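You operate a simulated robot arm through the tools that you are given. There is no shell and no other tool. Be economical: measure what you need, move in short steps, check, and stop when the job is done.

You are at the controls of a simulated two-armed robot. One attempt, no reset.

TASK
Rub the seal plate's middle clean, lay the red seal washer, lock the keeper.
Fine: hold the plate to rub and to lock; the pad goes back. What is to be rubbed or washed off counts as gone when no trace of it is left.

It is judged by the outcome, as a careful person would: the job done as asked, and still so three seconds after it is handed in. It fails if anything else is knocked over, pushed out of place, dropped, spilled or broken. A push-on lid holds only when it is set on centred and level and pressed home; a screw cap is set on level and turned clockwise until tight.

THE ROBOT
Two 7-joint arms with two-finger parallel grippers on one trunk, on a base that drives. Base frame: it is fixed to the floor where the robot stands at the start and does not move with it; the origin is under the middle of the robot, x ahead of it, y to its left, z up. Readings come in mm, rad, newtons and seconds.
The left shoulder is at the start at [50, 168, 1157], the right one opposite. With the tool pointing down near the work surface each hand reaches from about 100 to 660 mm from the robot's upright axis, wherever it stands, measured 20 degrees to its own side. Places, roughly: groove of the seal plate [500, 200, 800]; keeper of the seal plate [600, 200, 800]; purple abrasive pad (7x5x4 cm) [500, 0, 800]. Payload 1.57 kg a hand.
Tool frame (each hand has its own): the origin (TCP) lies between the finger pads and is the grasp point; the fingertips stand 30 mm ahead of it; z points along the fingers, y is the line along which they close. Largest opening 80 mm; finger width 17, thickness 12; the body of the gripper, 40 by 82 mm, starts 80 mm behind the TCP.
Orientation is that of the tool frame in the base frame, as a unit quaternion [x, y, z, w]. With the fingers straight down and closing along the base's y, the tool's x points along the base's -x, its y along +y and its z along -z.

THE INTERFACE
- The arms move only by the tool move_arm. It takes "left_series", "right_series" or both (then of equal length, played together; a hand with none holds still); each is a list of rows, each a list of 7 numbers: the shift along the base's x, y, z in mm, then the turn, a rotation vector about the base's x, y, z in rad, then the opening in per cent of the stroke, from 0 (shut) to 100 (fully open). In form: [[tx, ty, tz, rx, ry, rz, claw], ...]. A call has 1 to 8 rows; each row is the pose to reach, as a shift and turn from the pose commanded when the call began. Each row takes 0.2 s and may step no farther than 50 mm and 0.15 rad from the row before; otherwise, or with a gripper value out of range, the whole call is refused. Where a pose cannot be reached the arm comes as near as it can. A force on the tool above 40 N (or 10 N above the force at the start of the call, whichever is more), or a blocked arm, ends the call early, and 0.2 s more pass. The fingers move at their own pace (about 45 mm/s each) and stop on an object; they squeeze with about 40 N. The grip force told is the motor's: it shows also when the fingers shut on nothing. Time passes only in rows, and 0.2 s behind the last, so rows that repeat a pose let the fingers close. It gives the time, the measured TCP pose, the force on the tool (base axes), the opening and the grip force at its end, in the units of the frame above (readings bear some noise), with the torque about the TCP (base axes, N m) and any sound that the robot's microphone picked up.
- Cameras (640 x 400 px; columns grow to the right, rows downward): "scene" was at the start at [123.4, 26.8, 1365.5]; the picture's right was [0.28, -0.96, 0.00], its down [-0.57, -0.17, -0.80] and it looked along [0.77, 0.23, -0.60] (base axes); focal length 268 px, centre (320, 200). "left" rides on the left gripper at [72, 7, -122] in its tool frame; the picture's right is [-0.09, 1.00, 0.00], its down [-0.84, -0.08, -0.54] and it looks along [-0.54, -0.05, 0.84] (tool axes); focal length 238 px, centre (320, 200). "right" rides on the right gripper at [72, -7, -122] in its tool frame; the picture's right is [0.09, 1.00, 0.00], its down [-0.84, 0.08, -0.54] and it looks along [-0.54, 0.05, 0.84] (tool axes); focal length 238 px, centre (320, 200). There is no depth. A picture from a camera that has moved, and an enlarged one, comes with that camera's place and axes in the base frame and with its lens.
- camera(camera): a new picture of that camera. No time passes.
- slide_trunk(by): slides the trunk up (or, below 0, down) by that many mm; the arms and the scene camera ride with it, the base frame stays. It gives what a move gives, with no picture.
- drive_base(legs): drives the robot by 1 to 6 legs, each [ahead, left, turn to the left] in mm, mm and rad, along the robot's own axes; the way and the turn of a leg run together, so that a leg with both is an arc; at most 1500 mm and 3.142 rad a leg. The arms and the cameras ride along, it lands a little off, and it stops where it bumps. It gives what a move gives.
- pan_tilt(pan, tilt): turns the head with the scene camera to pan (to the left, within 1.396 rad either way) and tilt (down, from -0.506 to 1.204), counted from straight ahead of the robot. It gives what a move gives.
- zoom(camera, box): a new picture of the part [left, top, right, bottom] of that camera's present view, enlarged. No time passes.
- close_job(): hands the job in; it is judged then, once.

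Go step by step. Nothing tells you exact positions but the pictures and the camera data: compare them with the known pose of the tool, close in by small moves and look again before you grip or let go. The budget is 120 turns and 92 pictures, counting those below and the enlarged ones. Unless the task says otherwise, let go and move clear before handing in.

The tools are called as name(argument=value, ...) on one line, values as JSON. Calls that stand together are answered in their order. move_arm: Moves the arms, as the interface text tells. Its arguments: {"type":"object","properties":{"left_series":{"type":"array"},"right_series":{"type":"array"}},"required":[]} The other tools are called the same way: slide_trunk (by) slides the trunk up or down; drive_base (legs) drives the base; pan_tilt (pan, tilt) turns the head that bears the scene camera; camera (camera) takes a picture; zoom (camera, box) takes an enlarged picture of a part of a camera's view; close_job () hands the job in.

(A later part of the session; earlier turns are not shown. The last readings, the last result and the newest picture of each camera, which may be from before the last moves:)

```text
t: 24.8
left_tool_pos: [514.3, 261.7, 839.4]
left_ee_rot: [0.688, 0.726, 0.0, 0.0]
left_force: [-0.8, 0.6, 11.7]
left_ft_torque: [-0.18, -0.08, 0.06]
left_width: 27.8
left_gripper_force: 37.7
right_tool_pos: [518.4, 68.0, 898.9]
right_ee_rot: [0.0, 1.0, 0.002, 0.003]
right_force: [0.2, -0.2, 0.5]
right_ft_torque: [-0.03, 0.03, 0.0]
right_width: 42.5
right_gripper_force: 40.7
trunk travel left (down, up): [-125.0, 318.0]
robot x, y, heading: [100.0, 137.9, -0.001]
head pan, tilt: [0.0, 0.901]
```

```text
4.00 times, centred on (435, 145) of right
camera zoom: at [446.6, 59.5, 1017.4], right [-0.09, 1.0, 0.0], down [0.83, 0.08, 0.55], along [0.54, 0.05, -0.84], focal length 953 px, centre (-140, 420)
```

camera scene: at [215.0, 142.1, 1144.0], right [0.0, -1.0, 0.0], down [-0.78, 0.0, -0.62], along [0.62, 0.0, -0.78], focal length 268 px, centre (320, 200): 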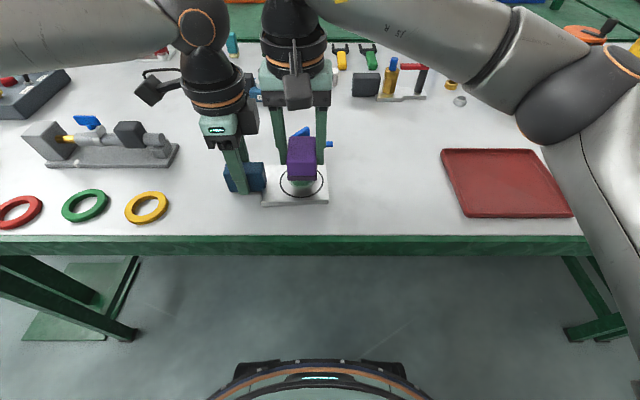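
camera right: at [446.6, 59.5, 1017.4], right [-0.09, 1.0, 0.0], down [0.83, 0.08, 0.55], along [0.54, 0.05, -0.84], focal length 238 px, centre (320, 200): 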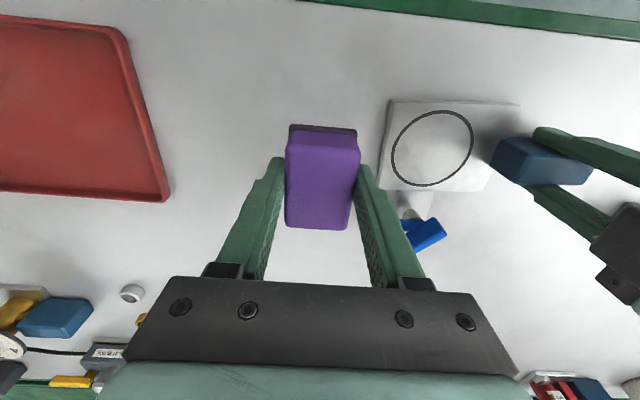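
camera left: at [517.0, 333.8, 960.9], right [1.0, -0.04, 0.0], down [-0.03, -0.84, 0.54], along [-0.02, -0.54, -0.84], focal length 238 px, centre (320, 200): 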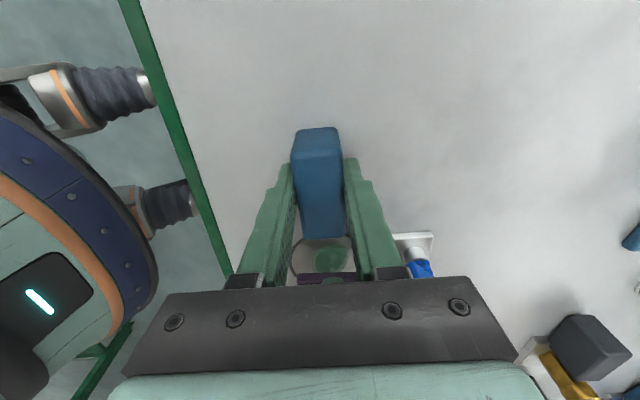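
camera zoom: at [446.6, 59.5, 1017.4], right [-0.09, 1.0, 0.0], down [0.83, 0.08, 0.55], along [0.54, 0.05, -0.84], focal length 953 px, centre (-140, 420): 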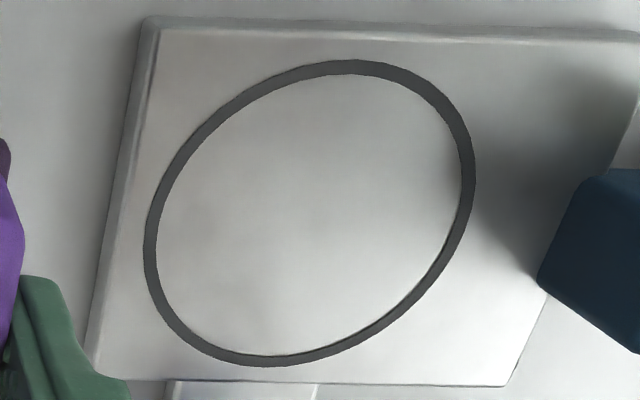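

It looks clean, but faint mottling might be a residue, so I'll give it another firm round to be safe.

move_arm(right_series=[[0, 40, -5, 0, 0, 0, 0], [0, 80, -10, 0, 0, 0, 0], [0, 99, -30, 0, 0, 0, 0], [0, 99, -44.5, 0, 0, 0, 0], [0, 99, -45.7, 0, 0, 0, 0]])

move_arm(right_series=[[14, 4, 0, 0, 0, 0, 0], [-18, 4, 0, 0, 0, 0, 0], [14, 8, 0, 0, 0, 0, 0], [-18, 0, 0, 0, 0, 0, 0], [14, -6, 0, 0, 0, 0, 0], [-18, -10, 0, 0, 0, 0, 0], [14, -14, 0, 0, 0, 0, 0], [0, -14, 0, 0, 0, 0, 0]])

move_arm(right_series=[[0, 5, 0, 0, 0, 0, 0], [0, 20, 0, 0, 0, 0, 0], [8, 4, 0, 0, 0, 0, 0], [8, 20, 0, 0, 0, 0, 0], [-8, 4, 0, 0, 0, 0, 0], [-8, 20, 0, 0, 0, 0, 0], [0, 10, 0, 0, 0, 0, 0]])

move_arm(right_series=[[0, 0, 15, 0, 0, 0, 0], [0, -20, 35, 0, 0, 0, 0], [0, -60, 40, 0, 0, 0, 0], [0, -100, 45, 0, 0, 0, 0]])

zoom(camera="scene", box=[275, 160, 340, 202])

zoom(camera="right", box=[380, 95, 490, 195])

```text
t: 26.0
left_tool_pos: [514.0, 262.5, 840.2]
left_ee_rot: [0.688, 0.726, 0.002, -0.001]
left_force: [1.9, -4.0, 6.0]
left_ft_torque: [1.27, 0.33, 0.21]
left_width: 27.6
left_gripper_force: 38.0
right_tool_pos: [520.4, 166.4, 853.9]
right_ee_rot: [0.0, 1.0, 0.004, 0.004]
right_force: [-1.5, 1.7, 16.9]
right_ft_torque: [-0.32, 0.12, -0.01]
right_width: 42.7
right_gripper_force: 39.9
trunk travel left (down, up): [-125.0, 318.0]
robot x, y, heading: [99.7, 141.3, -0.001]
head pan, tilt: [0.0, 0.901]
```

```text
t: 27.8
left_tool_pos: [512.2, 262.6, 839.2]
left_ee_rot: [0.69, 0.724, -0.001, -0.001]
left_force: [-6.3, -6.1, 2.5]
left_ft_torque: [-0.93, -0.74, -0.17]
left_width: 27.8
left_gripper_force: 38.5
right_tool_pos: [522.5, 153.0, 853.8]
right_ee_rot: [0.004, 1.0, 0.005, 0.006]
right_force: [13.9, 6.8, 19.5]
right_ft_torque: [0.13, -0.08, -0.1]
right_width: 42.6
right_gripper_force: 40.2
trunk travel left (down, up): [-125.0, 318.0]
robot x, y, heading: [101.2, 139.3, 0.003]
head pan, tilt: [0.0, 0.901]
```

```text
t: 29.4
left_tool_pos: [512.7, 263.0, 838.9]
left_ee_rot: [0.687, 0.727, 0.0, 0.0]
left_force: [2.3, -4.1, -2.0]
left_ft_torque: [1.18, 0.61, 0.29]
left_width: 27.6
left_gripper_force: 38.5
right_tool_pos: [515.5, 166.1, 852.7]
right_ee_rot: [-0.004, 1.0, 0.006, 0.002]
right_force: [-10.8, 6.5, 25.2]
right_ft_torque: [-0.21, 0.04, 0.0]
right_width: 42.5
right_gripper_force: 39.9
trunk travel left (down, up): [-125.0, 318.0]
robot x, y, heading: [99.5, 138.1, -0.003]
head pan, tilt: [0.0, 0.901]
```

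```text
t: 30.4
left_tool_pos: [515.0, 262.8, 839.1]
left_ee_rot: [0.688, 0.726, 0.0, 0.0]
left_force: [0.2, -2.8, 3.5]
left_ft_torque: [-0.06, -0.22, -0.02]
left_width: 27.7
left_gripper_force: 38.1
right_tool_pos: [520.8, 61.7, 898.0]
right_ee_rot: [-0.001, 1.0, 0.002, 0.003]
right_force: [-0.1, 0.5, -0.3]
right_ft_torque: [0.02, 0.0, -0.02]
right_width: 42.5
right_gripper_force: 40.4
trunk travel left (down, up): [-125.0, 318.0]
robot x, y, heading: [96.9, 143.0, -0.003]
head pan, tilt: [0.0, 0.901]
```

```text
9.52 times, centred on (308, 181) of scene
camera zoom: at [214.9, 141.9, 1144.0], right [0.0, -1.0, 0.0], down [-0.78, 0.0, -0.62], along [0.62, 0.0, -0.78], focal length 2556 px, centre (439, 381)
```

zoom: 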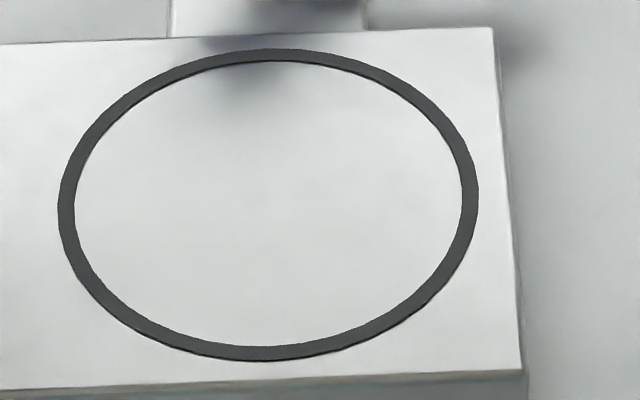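

```text
4.00 times, centred on (435, 145) of right
camera zoom: at [447.9, 54.7, 1016.7], right [-0.09, 1.0, 0.0], down [0.83, 0.08, 0.55], along [0.54, 0.05, -0.84], focal length 953 px, centre (-140, 420)
```

zoom: 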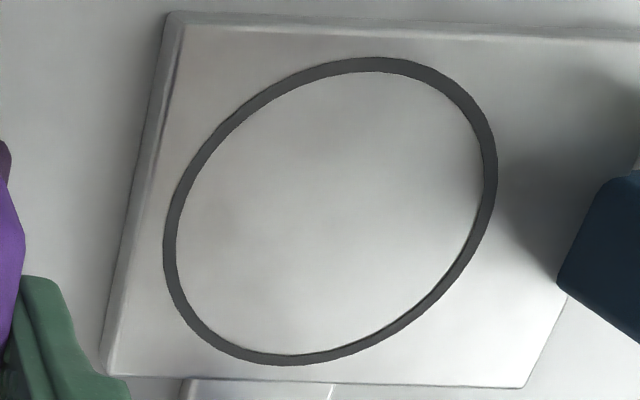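

The plate is clean. The pad goes back to its place at [476, -7] while the left hand lets go of the block and rises.

move_arm(left_series=[[0, 0, 0, 0, 0, 0, 50], [0, 0, 0, 0, 0, 0, 90], [0, 0, 0, 0, 0, 0, 100], [0, 0, 0, 0, 0, 0, 100], [0, 0, 40, 0, 0, 0, 100], [0, 0, 80, 0, 0, 0, 100]], right_series=[[-22, -35, 0, 0, 0, 0, 0], [-44.5, -69, -5, 0, 0, 0, 0], [-44.5, -69, -25, 0, 0, 0, 0], [-44.5, -69, -45, 0, 0, 0, 0], [-44.5, -69, -51, 0, 0, 0, 0], [-44.5, -69, -53.5, 0, 0, 0, 0]])

camera(camera="right")

```text
t: 31.8
left_tool_pos: [511.5, 265.2, 898.9]
left_ee_rot: [0.688, 0.726, 0.0, 0.001]
left_force: [0.0, 0.2, -0.6]
left_ft_torque: [-0.01, 0.04, 0.02]
left_width: 80.2
left_gripper_force: 0.0
left hand out of reach, approached as far as the arm can: row 6
right_tool_pos: [476.2, -6.6, 842.6]
right_ee_rot: [0.0, 1.0, 0.002, 0.003]
right_force: [0.3, -0.2, -0.5]
right_ft_torque: [0.01, -0.03, 0.03]
right_width: 42.6
right_gripper_force: 40.5
trunk travel left (down, up): [-125.0, 318.0]
robot x, y, heading: [99.8, 139.1, -0.001]
head pan, tilt: [0.0, 0.901]
```

```text
51 pictures are left
camera right: at [403.4, -14.2, 962.8], right [-0.09, 1.0, 0.0], down [0.83, 0.07, 0.55], along [0.54, 0.05, -0.84], focal length 238 px, centre (320, 200)
```

right: 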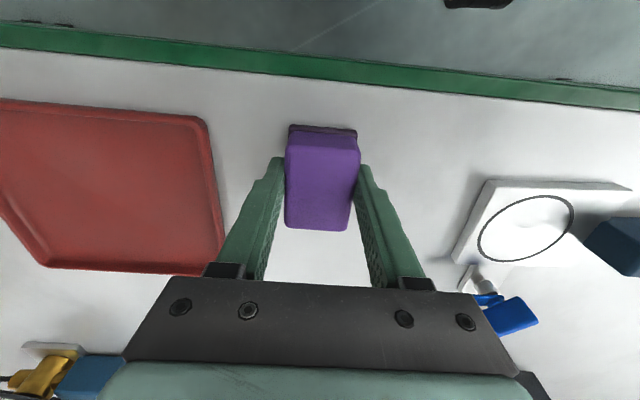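

move_arm(right_series=[[0, 0, -1, 0, 0, 0, 0], [0, 0, -2, 0, 0, 0, 0]])

```text
t: 32.4
left_tool_pos: [512.4, 266.3, 897.3]
left_ee_rot: [0.688, 0.726, 0.0, 0.0]
left_force: [0.6, -0.1, 0.3]
left_ft_torque: [-0.04, 0.0, 0.0]
left_width: 80.0
left_gripper_force: 0.0
right_tool_pos: [476.4, -6.7, 841.3]
right_ee_rot: [0.0, 1.0, 0.002, 0.003]
right_force: [-0.5, -0.1, 1.2]
right_ft_torque: [-0.01, -0.01, -0.01]
right_width: 42.5
right_gripper_force: 40.0
trunk travel left (down, up): [-125.0, 318.0]
robot x, y, heading: [98.4, 138.4, 0.002]
head pan, tilt: [0.0, 0.901]
```

move_arm(right_series=[[0, 0, -0.7, 0, 0, 0, 0], [0, 0, -1.4, 0, 0, 0, 0]])

```text
t: 33.0
left_tool_pos: [511.7, 266.0, 899.0]
left_ee_rot: [0.688, 0.726, 0.0, 0.0]
left_force: [-0.5, 0.1, -0.1]
left_ft_torque: [-0.01, 0.0, 0.0]
left_width: 79.9
left_gripper_force: 0.0
right_tool_pos: [475.4, -6.5, 841.3]
right_ee_rot: [0.0, 1.0, 0.002, 0.004]
right_force: [0.4, -1.3, 12.9]
right_ft_torque: [-0.26, 0.1, -0.02]
right_width: 42.9
right_gripper_force: 40.0
trunk travel left (down, up): [-125.0, 318.0]
robot x, y, heading: [95.7, 136.4, -0.005]
head pan, tilt: [0.0, 0.901]
```

The pad is resting on the table. I'll release it and raise the right hand, while the left hand travels toward the red washer.

move_arm(right_series=[[0, 0, 0.5, 0, 0, 0, 30], [0, 0, 0.5, 0, 0, 0, 65], [0, 0, 0.5, 0, 0, 0, 90], [0, 0, 0.5, 0, 0, 0, 100], [0, 0, 20, 0, 0, 0, 100], [0, 0, 60, 0, 0, 0, 100], [0, 0, 100, 0, 0, 0, 100], [0, 0, 100, 0, 0, 0, 100]], left_series=[[-5, 40, 0, 0, 0, 0, 100], [-12, 84, 10, 0, 0, 0, 100], [-19, 128, 20, 0, 0, 0, 100], [-26, 172, 30, 0, 0, 0, 100], [-33, 216, 40, 0, 0, 0, 100], [-40, 260, 40, 0, 0, 0, 100], [-47, 304, 40, 0, 0, 0, 100], [-54, 345, 40, 0, 0, 0, 100]])

camera(camera="right")

camera(camera="left")

```text
t: 34.8
left_tool_pos: [458.4, 611.8, 938.2]
left_ee_rot: [0.689, 0.725, 0.001, -0.001]
left_force: [0.1, -0.6, -0.5]
left_ft_torque: [0.01, -0.01, 0.0]
left_width: 79.9
left_gripper_force: 0.1
right_tool_pos: [476.6, -6.7, 940.8]
right_ee_rot: [-0.001, 1.0, 0.003, 0.003]
right_force: [0.0, 0.0, 0.7]
right_ft_torque: [0.01, -0.02, 0.01]
right_width: 79.9
right_gripper_force: 0.0
trunk travel left (down, up): [-125.0, 318.0]
robot x, y, heading: [98.7, 138.2, 0.004]
head pan, tilt: [0.0, 0.901]
```

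```text
50 pictures are left
camera right: at [403.8, -14.1, 1060.5], right [-0.09, 1.0, 0.0], down [0.83, 0.08, 0.55], along [0.54, 0.05, -0.84], focal length 238 px, centre (320, 200)
```

right: 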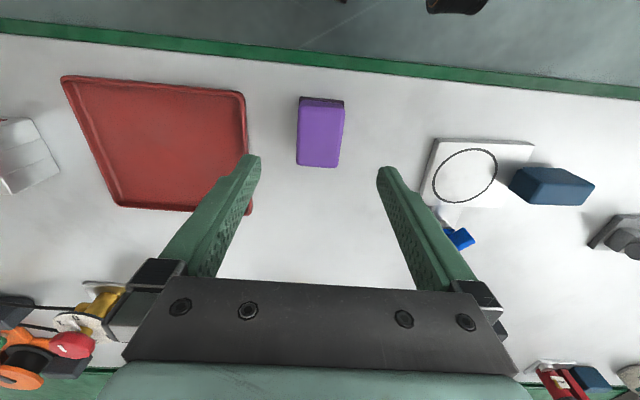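

```text
49 pictures are left
camera left: at [461.7, 682.6, 1059.6], right [1.0, -0.04, 0.0], down [-0.03, -0.84, 0.54], along [-0.02, -0.54, -0.84], focal length 238 px, centre (320, 200)
```

left: 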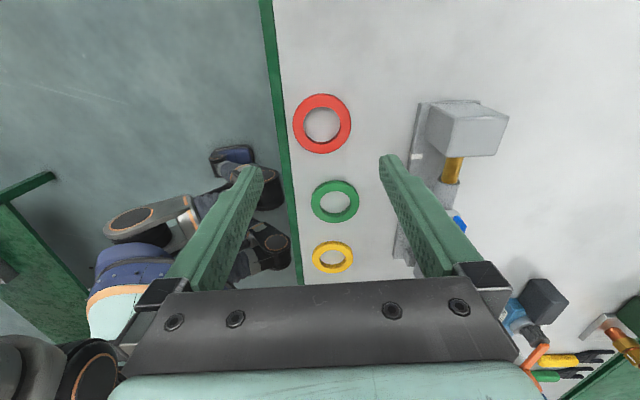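

The pad is back in place. The red washer is at about [461, 614], outer diameter about 62 mm. I'll turn the left hand to a diagonal so that the fingers will clear the block and the keeper when laying it, then come lower.

move_arm(left_series=[[1, 1, -10, 0, 0, 0.147, 100], [2, 2, -20, 0, 0, 0.294, 100], [3, 2.5, -30, 0, 0, 0.441, 100], [3, 2.5, -40, 0, 0, 0.588, 100], [3, 2.5, -50, 0, 0, 0.735, 100], [3, 2.5, -55, 0, 0, 0.735, 100]])

camera(camera="left")

zoom(camera="left", box=[250, 90, 390, 230])

```text
t: 36.2
left_tool_pos: [462.2, 613.6, 883.4]
left_ee_rot: [0.38, 0.925, 0.0, 0.0]
left_force: [0.0, 0.5, 0.2]
left_ft_torque: [0.01, 0.01, 0.03]
left_width: 79.9
left_gripper_force: 0.0
right_tool_pos: [476.6, -6.6, 940.0]
right_ee_rot: [0.0, 1.0, 0.002, 0.003]
right_force: [0.1, -0.9, -0.4]
right_ft_torque: [0.01, -0.01, 0.02]
right_width: 80.1
right_gripper_force: 0.0
trunk travel left (down, up): [-125.0, 318.0]
robot x, y, heading: [99.6, 139.3, -0.002]
head pan, tilt: [0.0, 0.901]
```

```text
48 pictures are left
camera left: at [416.0, 667.8, 1004.5], right [0.77, 0.64, 0.0], down [0.54, -0.64, 0.54], along [0.35, -0.41, -0.84], focal length 238 px, centre (320, 200)
```

left: 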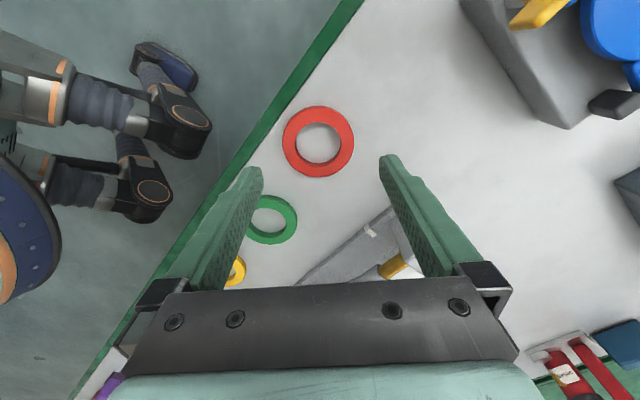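

```text
2.86 times, centred on (320, 160) of left
camera zoom: at [416.0, 667.8, 1004.5], right [0.77, 0.64, 0.0], down [0.54, -0.64, 0.54], along [0.35, -0.41, -0.84], focal length 681 px, centre (320, 314)
```

zoom: 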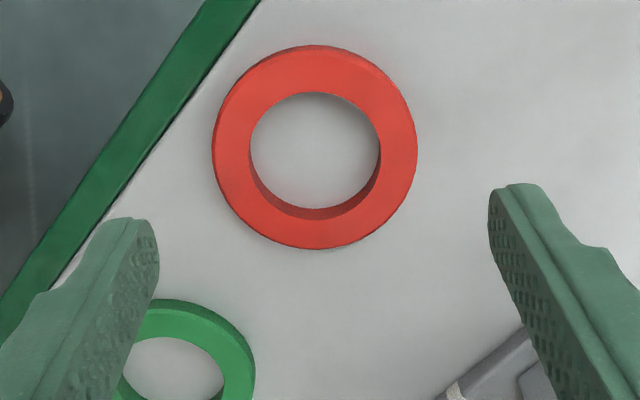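

move_arm(left_series=[[-3, 1.5, -20, 0, 0, 0, 100], [-3, 1.5, -40, 0, 0, 0, 100], [-3, 1.5, -46, 0, 0, 0, 100], [-3, 1.5, -46, 0, 0, 0, 100]])

camera(camera="left")

pan_tilt(pan=0.75, tilt=0.8)

camera(camera="scene")

```text
t: 37.2
left_tool_pos: [459.7, 614.0, 835.8]
left_ee_rot: [0.382, 0.924, 0.001, -0.001]
left_force: [-0.7, -0.4, -0.1]
left_ft_torque: [-0.01, -0.03, 0.03]
left_width: 79.9
left_gripper_force: 0.2
right_tool_pos: [476.7, -6.2, 940.9]
right_ee_rot: [0.0, 1.0, 0.003, 0.003]
right_force: [-0.1, 0.0, 0.0]
right_ft_torque: [-0.01, -0.03, -0.02]
right_width: 80.1
right_gripper_force: 0.1
trunk travel left (down, up): [-125.0, 318.0]
robot x, y, heading: [98.5, 138.1, 0.002]
head pan, tilt: [0.0, 0.901]
```

```text
46 pictures are left
camera left: at [413.3, 669.3, 957.9], right [0.77, 0.64, 0.0], down [0.54, -0.64, 0.54], along [0.35, -0.42, -0.84], focal length 238 px, centre (320, 200)
```

left: 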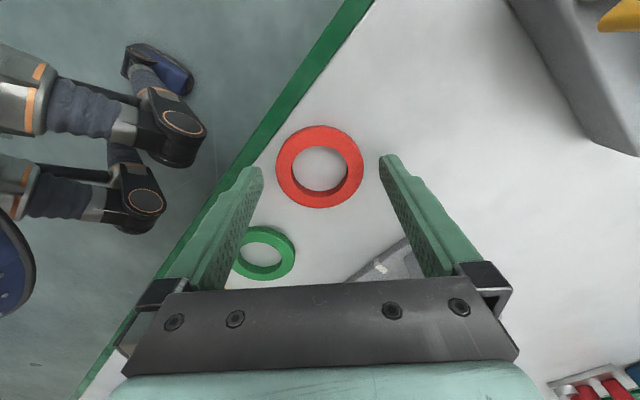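

```text
t: 38.3
left_tool_pos: [459.6, 614.3, 837.1]
left_ee_rot: [0.382, 0.924, 0.0, -0.001]
left_force: [0.4, -0.4, 0.8]
left_ft_torque: [0.01, -0.04, 0.02]
left_width: 79.9
left_gripper_force: 0.1
right_tool_pos: [477.2, -5.7, 939.8]
right_ee_rot: [0.0, 1.0, 0.002, 0.003]
right_force: [-0.4, 0.1, 0.2]
right_ft_torque: [-0.01, -0.04, 0.02]
right_width: 79.7
right_gripper_force: 0.1
trunk travel left (down, up): [-125.0, 318.0]
robot x, y, heading: [97.1, 138.3, 0.002]
head pan, tilt: [0.75, 0.799]
```

```text
45 pictures are left
camera scene: at [198.6, 196.9, 1151.9], right [0.68, -0.73, 0.0], down [-0.52, -0.49, -0.7], along [0.51, 0.48, -0.72], focal length 268 px, centre (320, 200)
```

scene: 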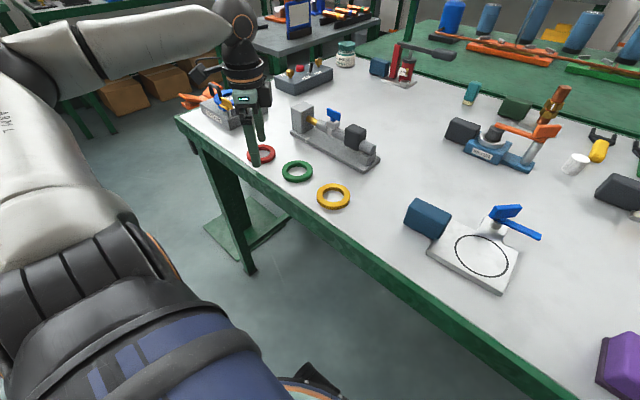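

move_arm(left_series=[[0, 0, -2, 0, 0, 0, 100], [0, 0, -4, 0, 0, 0, 100], [0, 0, -5, 0, 0, 0, 100], [0, 0, -6, 0, 0, 0, 100], [0, 0, -7, 0, 0, 0, 100], [0, 0, -8, 0, 0, 0, 100]])

```text
t: 39.7
left_tool_pos: [460.2, 615.1, 830.6]
left_ee_rot: [0.381, 0.925, 0.0, -0.001]
left_force: [0.2, 0.7, 4.5]
left_ft_torque: [-0.17, 0.1, -0.02]
left_width: 79.7
left_gripper_force: 0.0
right_tool_pos: [476.4, -7.0, 939.1]
right_ee_rot: [0.0, 1.0, 0.002, 0.002]
right_force: [-0.2, -0.2, -0.3]
right_ft_torque: [-0.02, 0.05, -0.04]
right_width: 80.0
right_gripper_force: 0.1
trunk travel left (down, up): [-125.0, 318.0]
robot x, y, heading: [102.1, 139.2, 0.001]
head pan, tilt: [0.75, 0.799]
```

Fingertips touch the table at TCP z of about 830.5 (so the table is at about 800). I'll back off about 1.5 mm and close on the washer.

move_arm(left_series=[[0, 0, 1.8, 0, 0, 0, 100], [0, 0, 1.8, 0, 0, 0, 60], [0, 0, 1.8, 0, 0, 0, 40], [0, 0, 1.8, 0, 0, 0, 40], [0, 0, 1.8, 0, 0, 0, 20], [0, 0, 1.8, 0, 0, 0, 0], [0, 0, 1.8, 0, 0, 0, 0]])

camera(camera="left")

```text
t: 41.3
left_tool_pos: [458.6, 614.8, 831.6]
left_ee_rot: [0.381, 0.924, 0.001, -0.001]
left_force: [-0.5, -0.2, 0.2]
left_ft_torque: [-0.01, -0.06, 0.01]
left_width: 58.0
left_gripper_force: 40.1
right_tool_pos: [476.2, -6.2, 940.0]
right_ee_rot: [0.0, 1.0, 0.003, 0.003]
right_force: [-1.3, -0.2, 0.0]
right_ft_torque: [-0.01, -0.04, -0.01]
right_width: 80.3
right_gripper_force: 0.1
trunk travel left (down, up): [-125.0, 318.0]
robot x, y, heading: [98.6, 139.4, 0.0]
head pan, tilt: [0.75, 0.799]
```

```text
44 pictures are left
camera left: at [412.9, 669.4, 952.2], right [0.77, 0.64, 0.0], down [0.54, -0.64, 0.54], along [0.35, -0.42, -0.84], focal length 238 px, centre (320, 200)
```

left: 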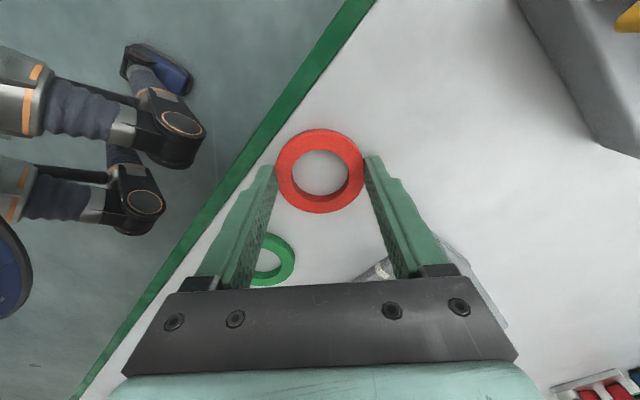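

The washer is held (58 mm) and centred on the hand's axis. I'll lift it and carry it toward the plate.

move_arm(left_series=[[0, 0, 20, 0, 0, 0, 0], [0, 0, 55, 0, 0, 0, 0], [8, -45, 60, 0, 0, 0, 0], [14, -94, 60, 0, 0, 0, 0], [20, -143, 60, 0, 0, 0, 0], [26, -192, 60, 0, 0, 0, 0], [32, -241, 60, 0, 0, 0, 0], [38, -290, 60, 0, 0, 0, 0]])

move_arm(left_series=[[5, -48, 0, 0, 0, 0, 0], [10, -96, 0, 0, 0, 0, 0], [20, -140, 0, 0, 0, 0, 0], [20, -153, 0, 0, 0, 0, 0]])

camera(camera="left")

pan_tilt(pan=0.0, tilt=0.9)

zoom(camera="scene", box=[220, 100, 380, 220])

```text
t: 43.1
left_tool_pos: [496.2, 322.5, 890.8]
left_ee_rot: [0.38, 0.925, 0.0, -0.001]
left_force: [0.1, 0.7, -0.8]
left_ft_torque: [-0.02, 0.03, -0.01]
left_width: 57.9
left_gripper_force: 40.0
right_tool_pos: [476.5, -7.0, 940.7]
right_ee_rot: [0.0, 1.0, 0.002, 0.004]
right_force: [0.6, 0.2, -0.1]
right_ft_torque: [0.0, -0.03, -0.01]
right_width: 79.7
right_gripper_force: 0.1
trunk travel left (down, up): [-125.0, 318.0]
robot x, y, heading: [101.2, 135.3, -0.004]
head pan, tilt: [0.75, 0.799]
```

```text
t: 44.1
left_tool_pos: [500.7, 259.3, 893.3]
left_ee_rot: [0.38, 0.925, 0.0, 0.001]
left_force: [0.0, 0.0, 0.1]
left_ft_torque: [-0.01, -0.03, -0.02]
left_width: 57.5
left_gripper_force: 40.1
left hand out of reach, approached as far as the arm can: row 2, 3, 4
right_tool_pos: [476.6, -7.5, 940.3]
right_ee_rot: [0.0, 1.0, 0.003, 0.003]
right_force: [0.5, 0.0, -0.7]
right_ft_torque: [-0.03, -0.02, 0.01]
right_width: 80.0
right_gripper_force: 0.1
trunk travel left (down, up): [-125.0, 318.0]
robot x, y, heading: [97.8, 137.3, -0.001]
head pan, tilt: [0.75, 0.799]
```

```text
43 pictures are left
camera left: at [454.5, 314.1, 1013.2], right [0.77, 0.64, 0.0], down [0.54, -0.64, 0.54], along [0.35, -0.41, -0.84], focal length 238 px, centre (320, 200)
```

left: 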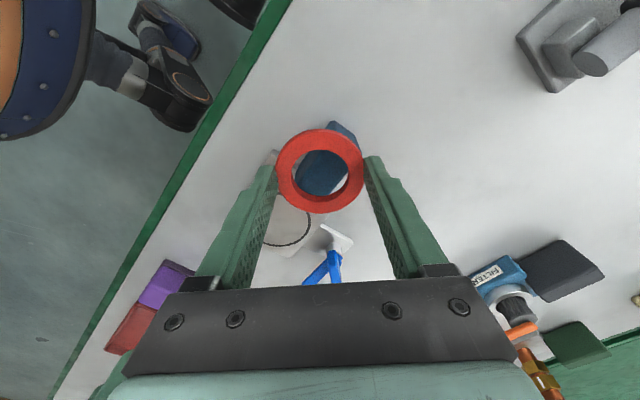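

```text
t: 45.2
left_tool_pos: [500.2, 259.0, 892.4]
left_ee_rot: [0.38, 0.925, -0.001, 0.0]
left_force: [-0.1, 0.0, 0.1]
left_ft_torque: [0.03, 0.02, -0.01]
left_width: 57.5
left_gripper_force: 39.5
right_tool_pos: [475.1, -5.7, 939.6]
right_ee_rot: [0.0, 1.0, 0.003, 0.002]
right_force: [-0.9, 0.3, -0.8]
right_ft_torque: [-0.01, 0.01, -0.03]
right_width: 80.4
right_gripper_force: 0.1
trunk travel left (down, up): [-125.0, 318.0]
robot x, y, heading: [97.0, 139.7, 0.0]
head pan, tilt: [0.0, 0.901]
```

```text
3.33 times, centred on (300, 160) of scene
camera zoom: at [215.0, 142.0, 1144.0], right [0.0, -1.0, 0.0], down [-0.78, 0.0, -0.62], along [0.62, 0.0, -0.78], focal length 894 px, centre (387, 333)
```

zoom: 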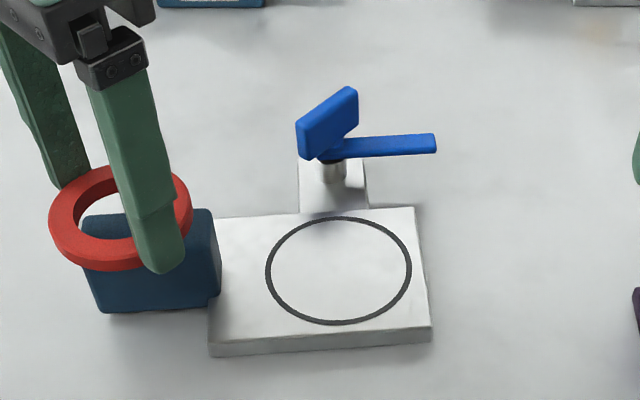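

The left arm runs out of reach here. I'll drive the base right by about 110 mm with the washer held high, which carries the hand over the plate.

drive_base(legs=[[20, -110, 0]])

camera(camera="left")

```text
t: 46.8
left_tool_pos: [521.6, 149.2, 892.3]
left_ee_rot: [0.38, 0.925, 0.0, 0.0]
left_force: [0.1, 0.0, 0.1]
left_ft_torque: [-0.01, 0.02, 0.02]
left_width: 57.7
left_gripper_force: 40.3
right_tool_pos: [496.7, -116.6, 940.1]
right_ee_rot: [0.0, 1.0, 0.003, 0.002]
right_force: [0.3, 0.8, -0.1]
right_ft_torque: [-0.04, 0.04, 0.01]
right_width: 79.8
right_gripper_force: 0.0
trunk travel left (down, up): [-125.0, 318.0]
robot x, y, heading: [121.9, 29.8, -0.001]
head pan, tilt: [0.0, 0.901]
```

```text
41 pictures are left
camera left: at [474.5, 204.3, 1013.2], right [0.77, 0.64, 0.0], down [0.54, -0.64, 0.54], along [0.35, -0.42, -0.84], focal length 238 px, centre (320, 200)
```

left: 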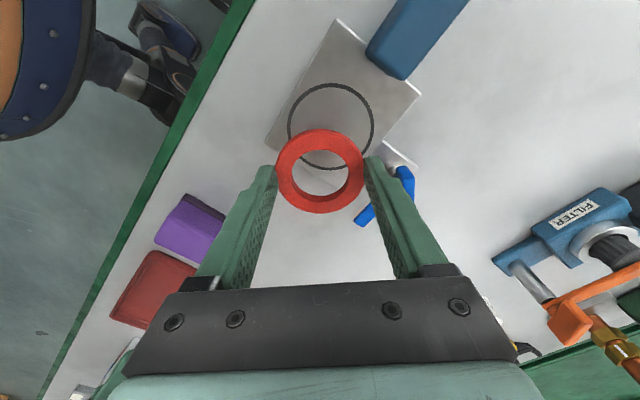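

The groove now appears at about [519, 166.5]; the plate shifted a few mm when I let go of it. I'll line up and lower partway.

move_arm(left_series=[[-1, 9, 0, 0, 0, 0, 0], [-2, 17, -10, 0, 0, 0, 0], [-2, 17, -25, 0, 0, 0, 0], [-2, 17, -30, 0, 0, 0, 0]])

zoom(camera="left", box=[240, 80, 400, 240])

zoom(camera="scene", box=[180, 100, 340, 220])

```text
t: 47.8
left_tool_pos: [519.2, 167.1, 861.4]
left_ee_rot: [0.38, 0.925, -0.001, 0.0]
left_force: [-0.7, 0.3, -0.3]
left_ft_torque: [0.03, -0.03, -0.04]
left_width: 57.5
left_gripper_force: 40.1
right_tool_pos: [496.8, -116.8, 940.2]
right_ee_rot: [0.0, 1.0, 0.003, 0.003]
right_force: [0.7, 0.0, 0.3]
right_ft_torque: [-0.01, 0.01, 0.02]
right_width: 80.1
right_gripper_force: 0.0
trunk travel left (down, up): [-125.0, 318.0]
robot x, y, heading: [120.9, 30.8, 0.0]
head pan, tilt: [0.0, 0.901]
```

```text
2.50 times, centred on (320, 160) of left
camera zoom: at [472.8, 221.4, 982.9], right [0.77, 0.64, 0.0], down [0.54, -0.64, 0.54], along [0.35, -0.42, -0.84], focal length 596 px, centre (320, 300)
```

zoom: 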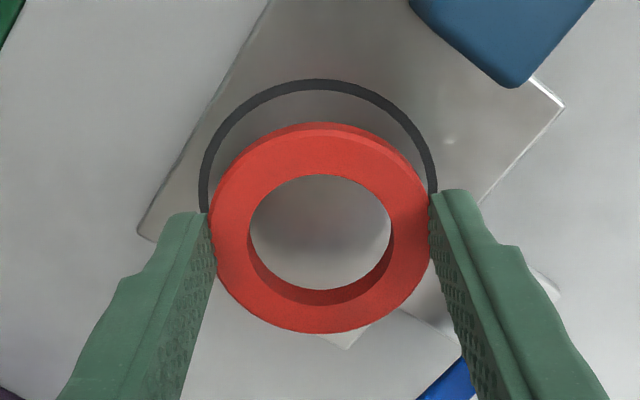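

```text
3.33 times, centred on (260, 160) of scene
camera zoom: at [235.0, 32.4, 1144.0], right [0.0, -1.0, 0.0], down [-0.78, 0.0, -0.62], along [0.62, 0.0, -0.78], focal length 894 px, centre (520, 333)
```

zoom: 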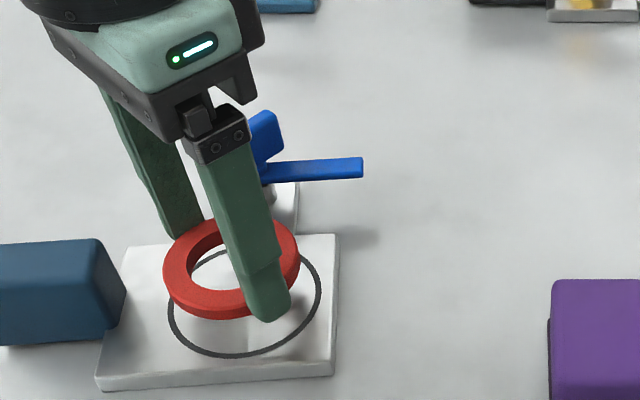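

move_arm(left_series=[[1, -1.3, -6, 0, 0, 0, 0], [1, -1.3, -12, 0, 0, 0, 0], [1, -1.3, -12, 0, 0, 0, 0]])

zoom(camera="left", box=[240, 80, 400, 240])

zoom(camera="scene", box=[180, 100, 340, 220])

```text
t: 48.6
left_tool_pos: [518.7, 166.1, 850.4]
left_ee_rot: [0.38, 0.925, 0.0, 0.0]
left_force: [-0.4, 0.9, -0.4]
left_ft_torque: [0.03, -0.06, 0.02]
left_width: 57.6
left_gripper_force: 40.8
right_tool_pos: [496.5, -116.9, 940.6]
right_ee_rot: [0.001, 1.0, 0.003, 0.004]
right_force: [0.2, -0.1, 0.8]
right_ft_torque: [0.01, -0.03, 0.0]
right_width: 80.1
right_gripper_force: 0.0
trunk travel left (down, up): [-125.0, 318.0]
robot x, y, heading: [120.1, 35.9, 0.002]
head pan, tilt: [0.0, 0.901]
```

```text
2.50 times, centred on (320, 160) of left
camera zoom: at [473.4, 219.8, 971.2], right [0.77, 0.64, 0.0], down [0.54, -0.64, 0.54], along [0.35, -0.42, -0.84], focal length 596 px, centre (320, 300)
```

zoom: 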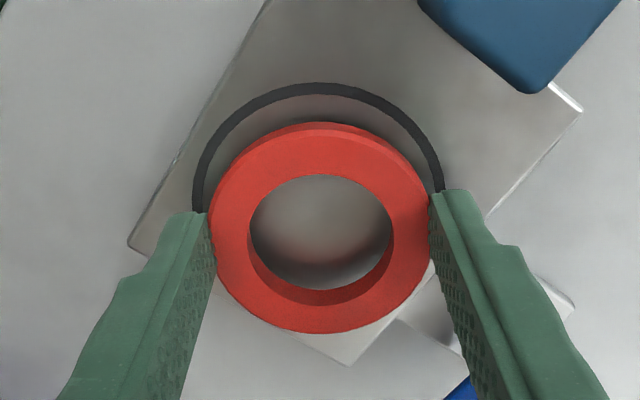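

```text
3.33 times, centred on (260, 160) of scene
camera zoom: at [234.9, 32.4, 1144.0], right [0.0, -1.0, 0.0], down [-0.78, 0.0, -0.62], along [0.62, 0.0, -0.78], focal length 894 px, centre (520, 333)
```

zoom: 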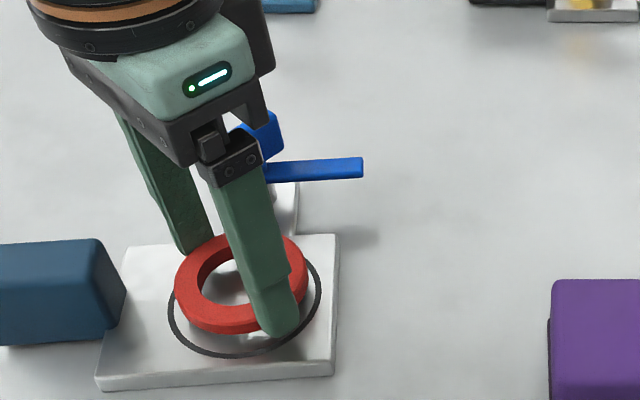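

It's concentric with the groove by my geometry check. Now I'll lower it to contact in small steps.

move_arm(left_series=[[0, 0, -3, 0, 0, 0, 0], [0, 0, -4.5, 0, 0, 0, 0], [0, 0, -5.5, 0, 0, 0, 0], [0, 0, -6.5, 0, 0, 0, 0]])

```text
t: 49.6
left_tool_pos: [519.7, 165.4, 843.1]
left_ee_rot: [0.381, 0.924, -0.001, -0.001]
left_force: [0.8, -0.7, 0.0]
left_ft_torque: [-0.03, -0.02, 0.0]
left_width: 57.5
left_gripper_force: 40.0
right_tool_pos: [495.3, -117.7, 940.7]
right_ee_rot: [0.0, 1.0, 0.003, 0.004]
right_force: [0.1, 0.0, 0.0]
right_ft_torque: [-0.01, 0.0, 0.01]
right_width: 80.1
right_gripper_force: 0.1
trunk travel left (down, up): [-125.0, 318.0]
robot x, y, heading: [121.5, 32.9, 0.0]
head pan, tilt: [0.0, 0.901]
```

move_arm(left_series=[[0, 0, -0.8, 0, 0, 0, 0], [0, 0, -1.6, 0, 0, 0, 0], [0, 0, -2.4, 0, 0, 0, 0]])

```text
t: 50.4
left_tool_pos: [519.6, 165.2, 843.4]
left_ee_rot: [0.381, 0.925, 0.0, 0.001]
left_force: [-0.2, 1.3, 10.0]
left_ft_torque: [0.07, 0.11, -0.05]
left_width: 57.4
left_gripper_force: 39.9
right_tool_pos: [495.4, -116.8, 941.0]
right_ee_rot: [0.0, 1.0, 0.003, 0.003]
right_force: [-0.1, 0.1, -1.1]
right_ft_torque: [0.05, 0.0, 0.01]
right_width: 80.1
right_gripper_force: 0.0
trunk travel left (down, up): [-125.0, 318.0]
robot x, y, heading: [122.3, 31.7, -0.001]
head pan, tilt: [0.0, 0.901]
```

Contact, washer on the plate. I'll ease off, open and rise.

move_arm(left_series=[[0, 0, 1, 0, 0, 0, 0], [0, 0, 1, 0, 0, 0, 85], [0, 0, 1, 0, 0, 0, 95], [0, 0, 1, 0, 0, 0, 95], [0, 0, 12, 0, 0, 0, 95], [0, 0, 40, 0, 0, 0, 95], [0, 0, 60, 0, 0, 0, 95]])

camera(camera="left")

zoom(camera="scene", box=[180, 100, 340, 220])

```text
t: 52.0
left_tool_pos: [517.8, 165.5, 902.4]
left_ee_rot: [0.381, 0.924, 0.0, -0.002]
left_force: [0.2, -0.4, -0.9]
left_ft_torque: [0.01, 0.01, 0.0]
left_width: 76.2
left_gripper_force: 0.1
right_tool_pos: [497.0, -117.1, 939.2]
right_ee_rot: [0.0, 1.0, 0.004, 0.002]
right_force: [0.1, 0.6, -0.9]
right_ft_torque: [0.0, -0.01, -0.02]
right_width: 79.9
right_gripper_force: 0.0
trunk travel left (down, up): [-125.0, 318.0]
robot x, y, heading: [120.1, 28.0, -0.002]
head pan, tilt: [0.0, 0.901]
```

```text
36 pictures are left
camera left: at [473.8, 220.9, 1023.5], right [0.77, 0.64, 0.0], down [0.54, -0.64, 0.54], along [0.35, -0.42, -0.84], focal length 238 px, centre (320, 200)
```

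left: 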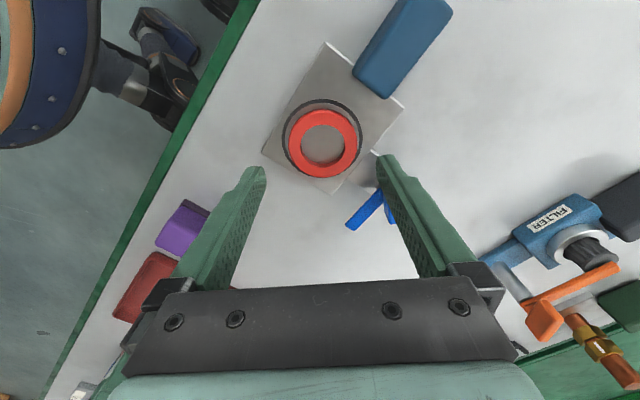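

```text
3.33 times, centred on (260, 160) of scene
camera zoom: at [234.9, 32.4, 1144.0], right [0.0, -1.0, 0.0], down [-0.78, 0.0, -0.62], along [0.62, 0.0, -0.78], focal length 894 px, centre (520, 333)
```

zoom: 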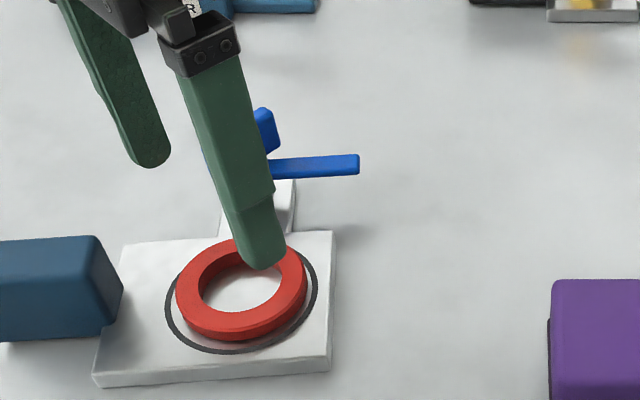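

zoom(camera="left", box=[260, 80, 380, 200])

```text
3.33 times, centred on (320, 140) of left
camera zoom: at [473.8, 220.9, 1023.5], right [0.77, 0.64, 0.0], down [0.54, -0.64, 0.54], along [0.35, -0.42, -0.84], focal length 794 px, centre (320, 400)
```

zoom: 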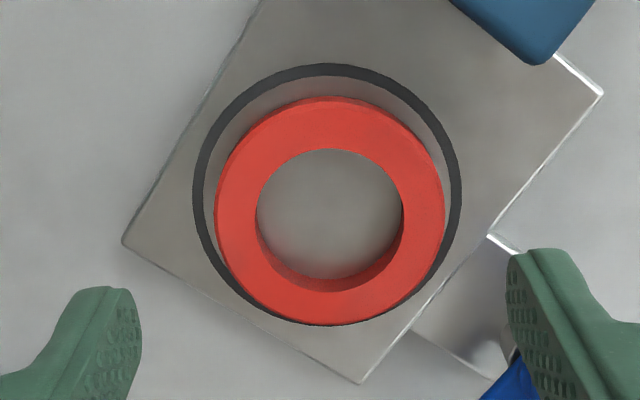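

The washer lies inside the groove but about 3.5 mm off centre (+x, -y). I'll regrip it and shift it by about (-3, +1.9).

move_arm(left_series=[[0, 0, -25, 0, 0, 0, 95], [0, 0, -48, 0, 0, 0, 95], [0, 0, -58, 0, 0, 0, 95], [0, 0, -58, 0, 0, 0, 60], [0, 0, -58, 0, 0, 0, 30], [0, 0, -58, 0, 0, 0, 0], [0, 0, -58, 0, 0, 0, 0]])

move_arm(left_series=[[0, 0, 2, 0, 0, 0, 0], [-1.5, 1, 3, 0, 0, 0, 0], [-3, 1.9, 3, 0, 0, 0, 0], [-3, 1.9, 3, 0, 0, 0, 0]])

zoom(camera="left", box=[240, 80, 400, 240])

```text
t: 53.6
left_tool_pos: [520.9, 163.9, 843.4]
left_ee_rot: [0.38, 0.925, 0.0, 0.0]
left_force: [0.2, -0.6, 0.1]
left_ft_torque: [0.01, -0.05, -0.01]
left_width: 57.5
left_gripper_force: 38.9
right_tool_pos: [495.2, -116.0, 939.4]
right_ee_rot: [-0.001, 1.0, 0.003, 0.002]
right_force: [-0.5, -0.3, -0.4]
right_ft_torque: [-0.02, -0.01, 0.01]
right_width: 80.1
right_gripper_force: 0.0
trunk travel left (down, up): [-125.0, 318.0]
robot x, y, heading: [124.0, 30.4, -0.001]
head pan, tilt: [0.0, 0.901]
```

```text
t: 54.6
left_tool_pos: [515.7, 167.0, 846.4]
left_ee_rot: [0.381, 0.925, 0.0, -0.001]
left_force: [-0.4, 0.4, -1.3]
left_ft_torque: [-0.02, -0.02, 0.0]
left_width: 57.4
left_gripper_force: 39.9
right_tool_pos: [496.9, -115.9, 940.8]
right_ee_rot: [0.0, 1.0, 0.003, 0.003]
right_force: [-0.1, -0.2, 0.0]
right_ft_torque: [-0.03, 0.03, 0.02]
right_width: 80.0
right_gripper_force: 0.0
trunk travel left (down, up): [-125.0, 318.0]
robot x, y, heading: [121.8, 30.3, 0.001]
head pan, tilt: [0.0, 0.901]
```

```text
2.50 times, centred on (320, 160) of left
camera zoom: at [470.5, 222.0, 967.3], right [0.77, 0.64, 0.0], down [0.54, -0.64, 0.54], along [0.35, -0.42, -0.84], focal length 596 px, centre (320, 300)
```

zoom: 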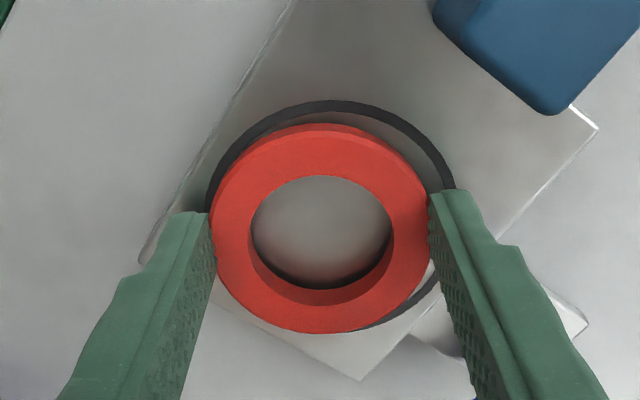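

move_arm(left_series=[[1, 1, 0, 0, 0, 0, 0], [2, 2, 0, 0, 0, 0, 0], [2, 2, -1, 0, 0, 0, 0], [2, 2, -1, 0, 0, 0, 0]])

zoom(camera="left", box=[240, 80, 400, 240])

```text
t: 55.6
left_tool_pos: [517.9, 169.9, 844.5]
left_ee_rot: [0.38, 0.925, -0.001, 0.0]
left_force: [0.2, 0.4, -0.2]
left_ft_torque: [-0.02, -0.02, -0.03]
left_width: 57.5
left_gripper_force: 39.7
right_tool_pos: [496.2, -116.9, 941.3]
right_ee_rot: [0.0, 1.0, 0.003, 0.003]
right_force: [-0.9, -0.1, 0.3]
right_ft_torque: [0.02, 0.03, 0.02]
right_width: 79.9
right_gripper_force: 0.0
trunk travel left (down, up): [-125.0, 318.0]
robot x, y, heading: [119.6, 26.7, -0.001]
head pan, tilt: [0.0, 0.901]
```

```text
2.50 times, centred on (320, 160) of left
camera zoom: at [472.6, 224.0, 965.9], right [0.77, 0.64, 0.0], down [0.54, -0.64, 0.54], along [0.35, -0.42, -0.84], focal length 596 px, centre (320, 300)
```

zoom: 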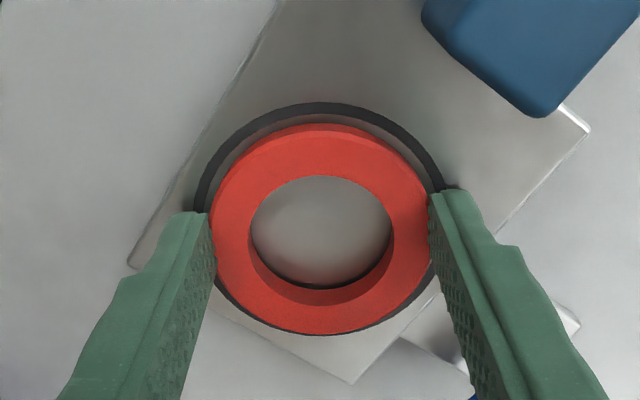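

Now it's well centred. Lower to contact, release, rise.

move_arm(left_series=[[0, 0, -1, 0, 0, 0, 0], [0, 0, -2, 0, 0, 0, 0], [0, 0, -2.6, 0, 0, 0, 0]])

```text
t: 56.4
left_tool_pos: [519.0, 169.7, 843.2]
left_ee_rot: [0.38, 0.925, 0.0, 0.0]
left_force: [-0.1, 1.2, 5.2]
left_ft_torque: [0.04, 0.07, -0.03]
left_width: 57.4
left_gripper_force: 39.5
right_tool_pos: [497.0, -116.8, 941.4]
right_ee_rot: [0.001, 1.0, 0.003, 0.003]
right_force: [0.6, 0.2, -0.7]
right_ft_torque: [-0.01, 0.0, 0.01]
right_width: 80.1
right_gripper_force: 0.0
trunk travel left (down, up): [-125.0, 318.0]
robot x, y, heading: [118.8, 29.3, -0.003]
head pan, tilt: [0.0, 0.901]
```

move_arm(left_series=[[0, 0, 0.5, 0, 0, 0, 0], [0, 0, 0.5, 0, 0, 0, 85], [0, 0, 0.5, 0, 0, 0, 95], [0, 0, 0.5, 0, 0, 0, 95], [0, 0, 12, 0, 0, 0, 95], [0, 0, 40, 0, 0, 0, 95], [0, 0, 60, 0, 0, 0, 95]])

zoom(camera="left", box=[260, 80, 380, 200])

zoom(camera="scene", box=[180, 100, 340, 220])

```text
t: 58.0
left_tool_pos: [518.8, 170.0, 902.6]
left_ee_rot: [0.381, 0.925, 0.0, -0.001]
left_force: [0.3, 0.5, 0.7]
left_ft_torque: [0.05, 0.0, -0.03]
left_width: 76.2
left_gripper_force: 0.2
right_tool_pos: [495.4, -116.8, 940.5]
right_ee_rot: [0.0, 1.0, 0.002, 0.002]
right_force: [0.1, 0.9, 0.2]
right_ft_torque: [0.03, -0.01, -0.03]
right_width: 79.9
right_gripper_force: 0.0
trunk travel left (down, up): [-125.0, 318.0]
robot x, y, heading: [119.2, 31.9, 0.002]
head pan, tilt: [0.0, 0.901]
```

```text
3.33 times, centred on (320, 140) of left
camera zoom: at [472.8, 224.4, 1023.9], right [0.77, 0.64, 0.0], down [0.54, -0.64, 0.54], along [0.35, -0.42, -0.84], focal length 794 px, centre (320, 400)
```

zoom: 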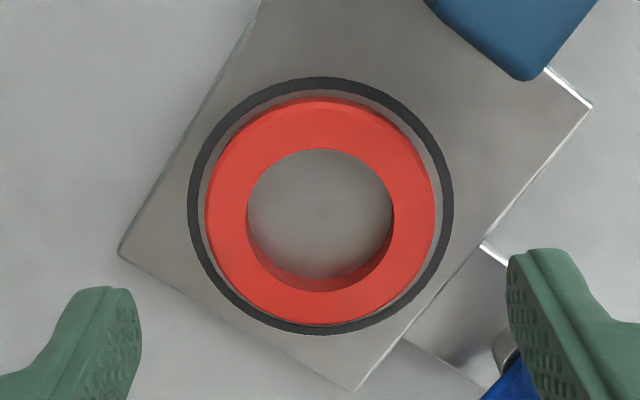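

```text
3.33 times, centred on (260, 160) of scene
camera zoom: at [234.9, 32.4, 1144.0], right [0.0, -1.0, 0.0], down [-0.78, 0.0, -0.62], along [0.62, 0.0, -0.78], focal length 894 px, centre (520, 333)
```

zoom: 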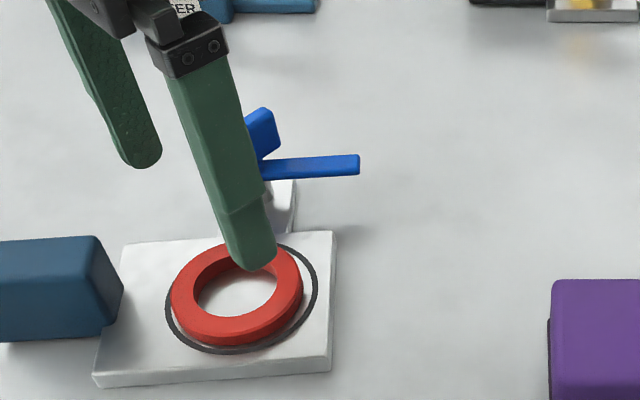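

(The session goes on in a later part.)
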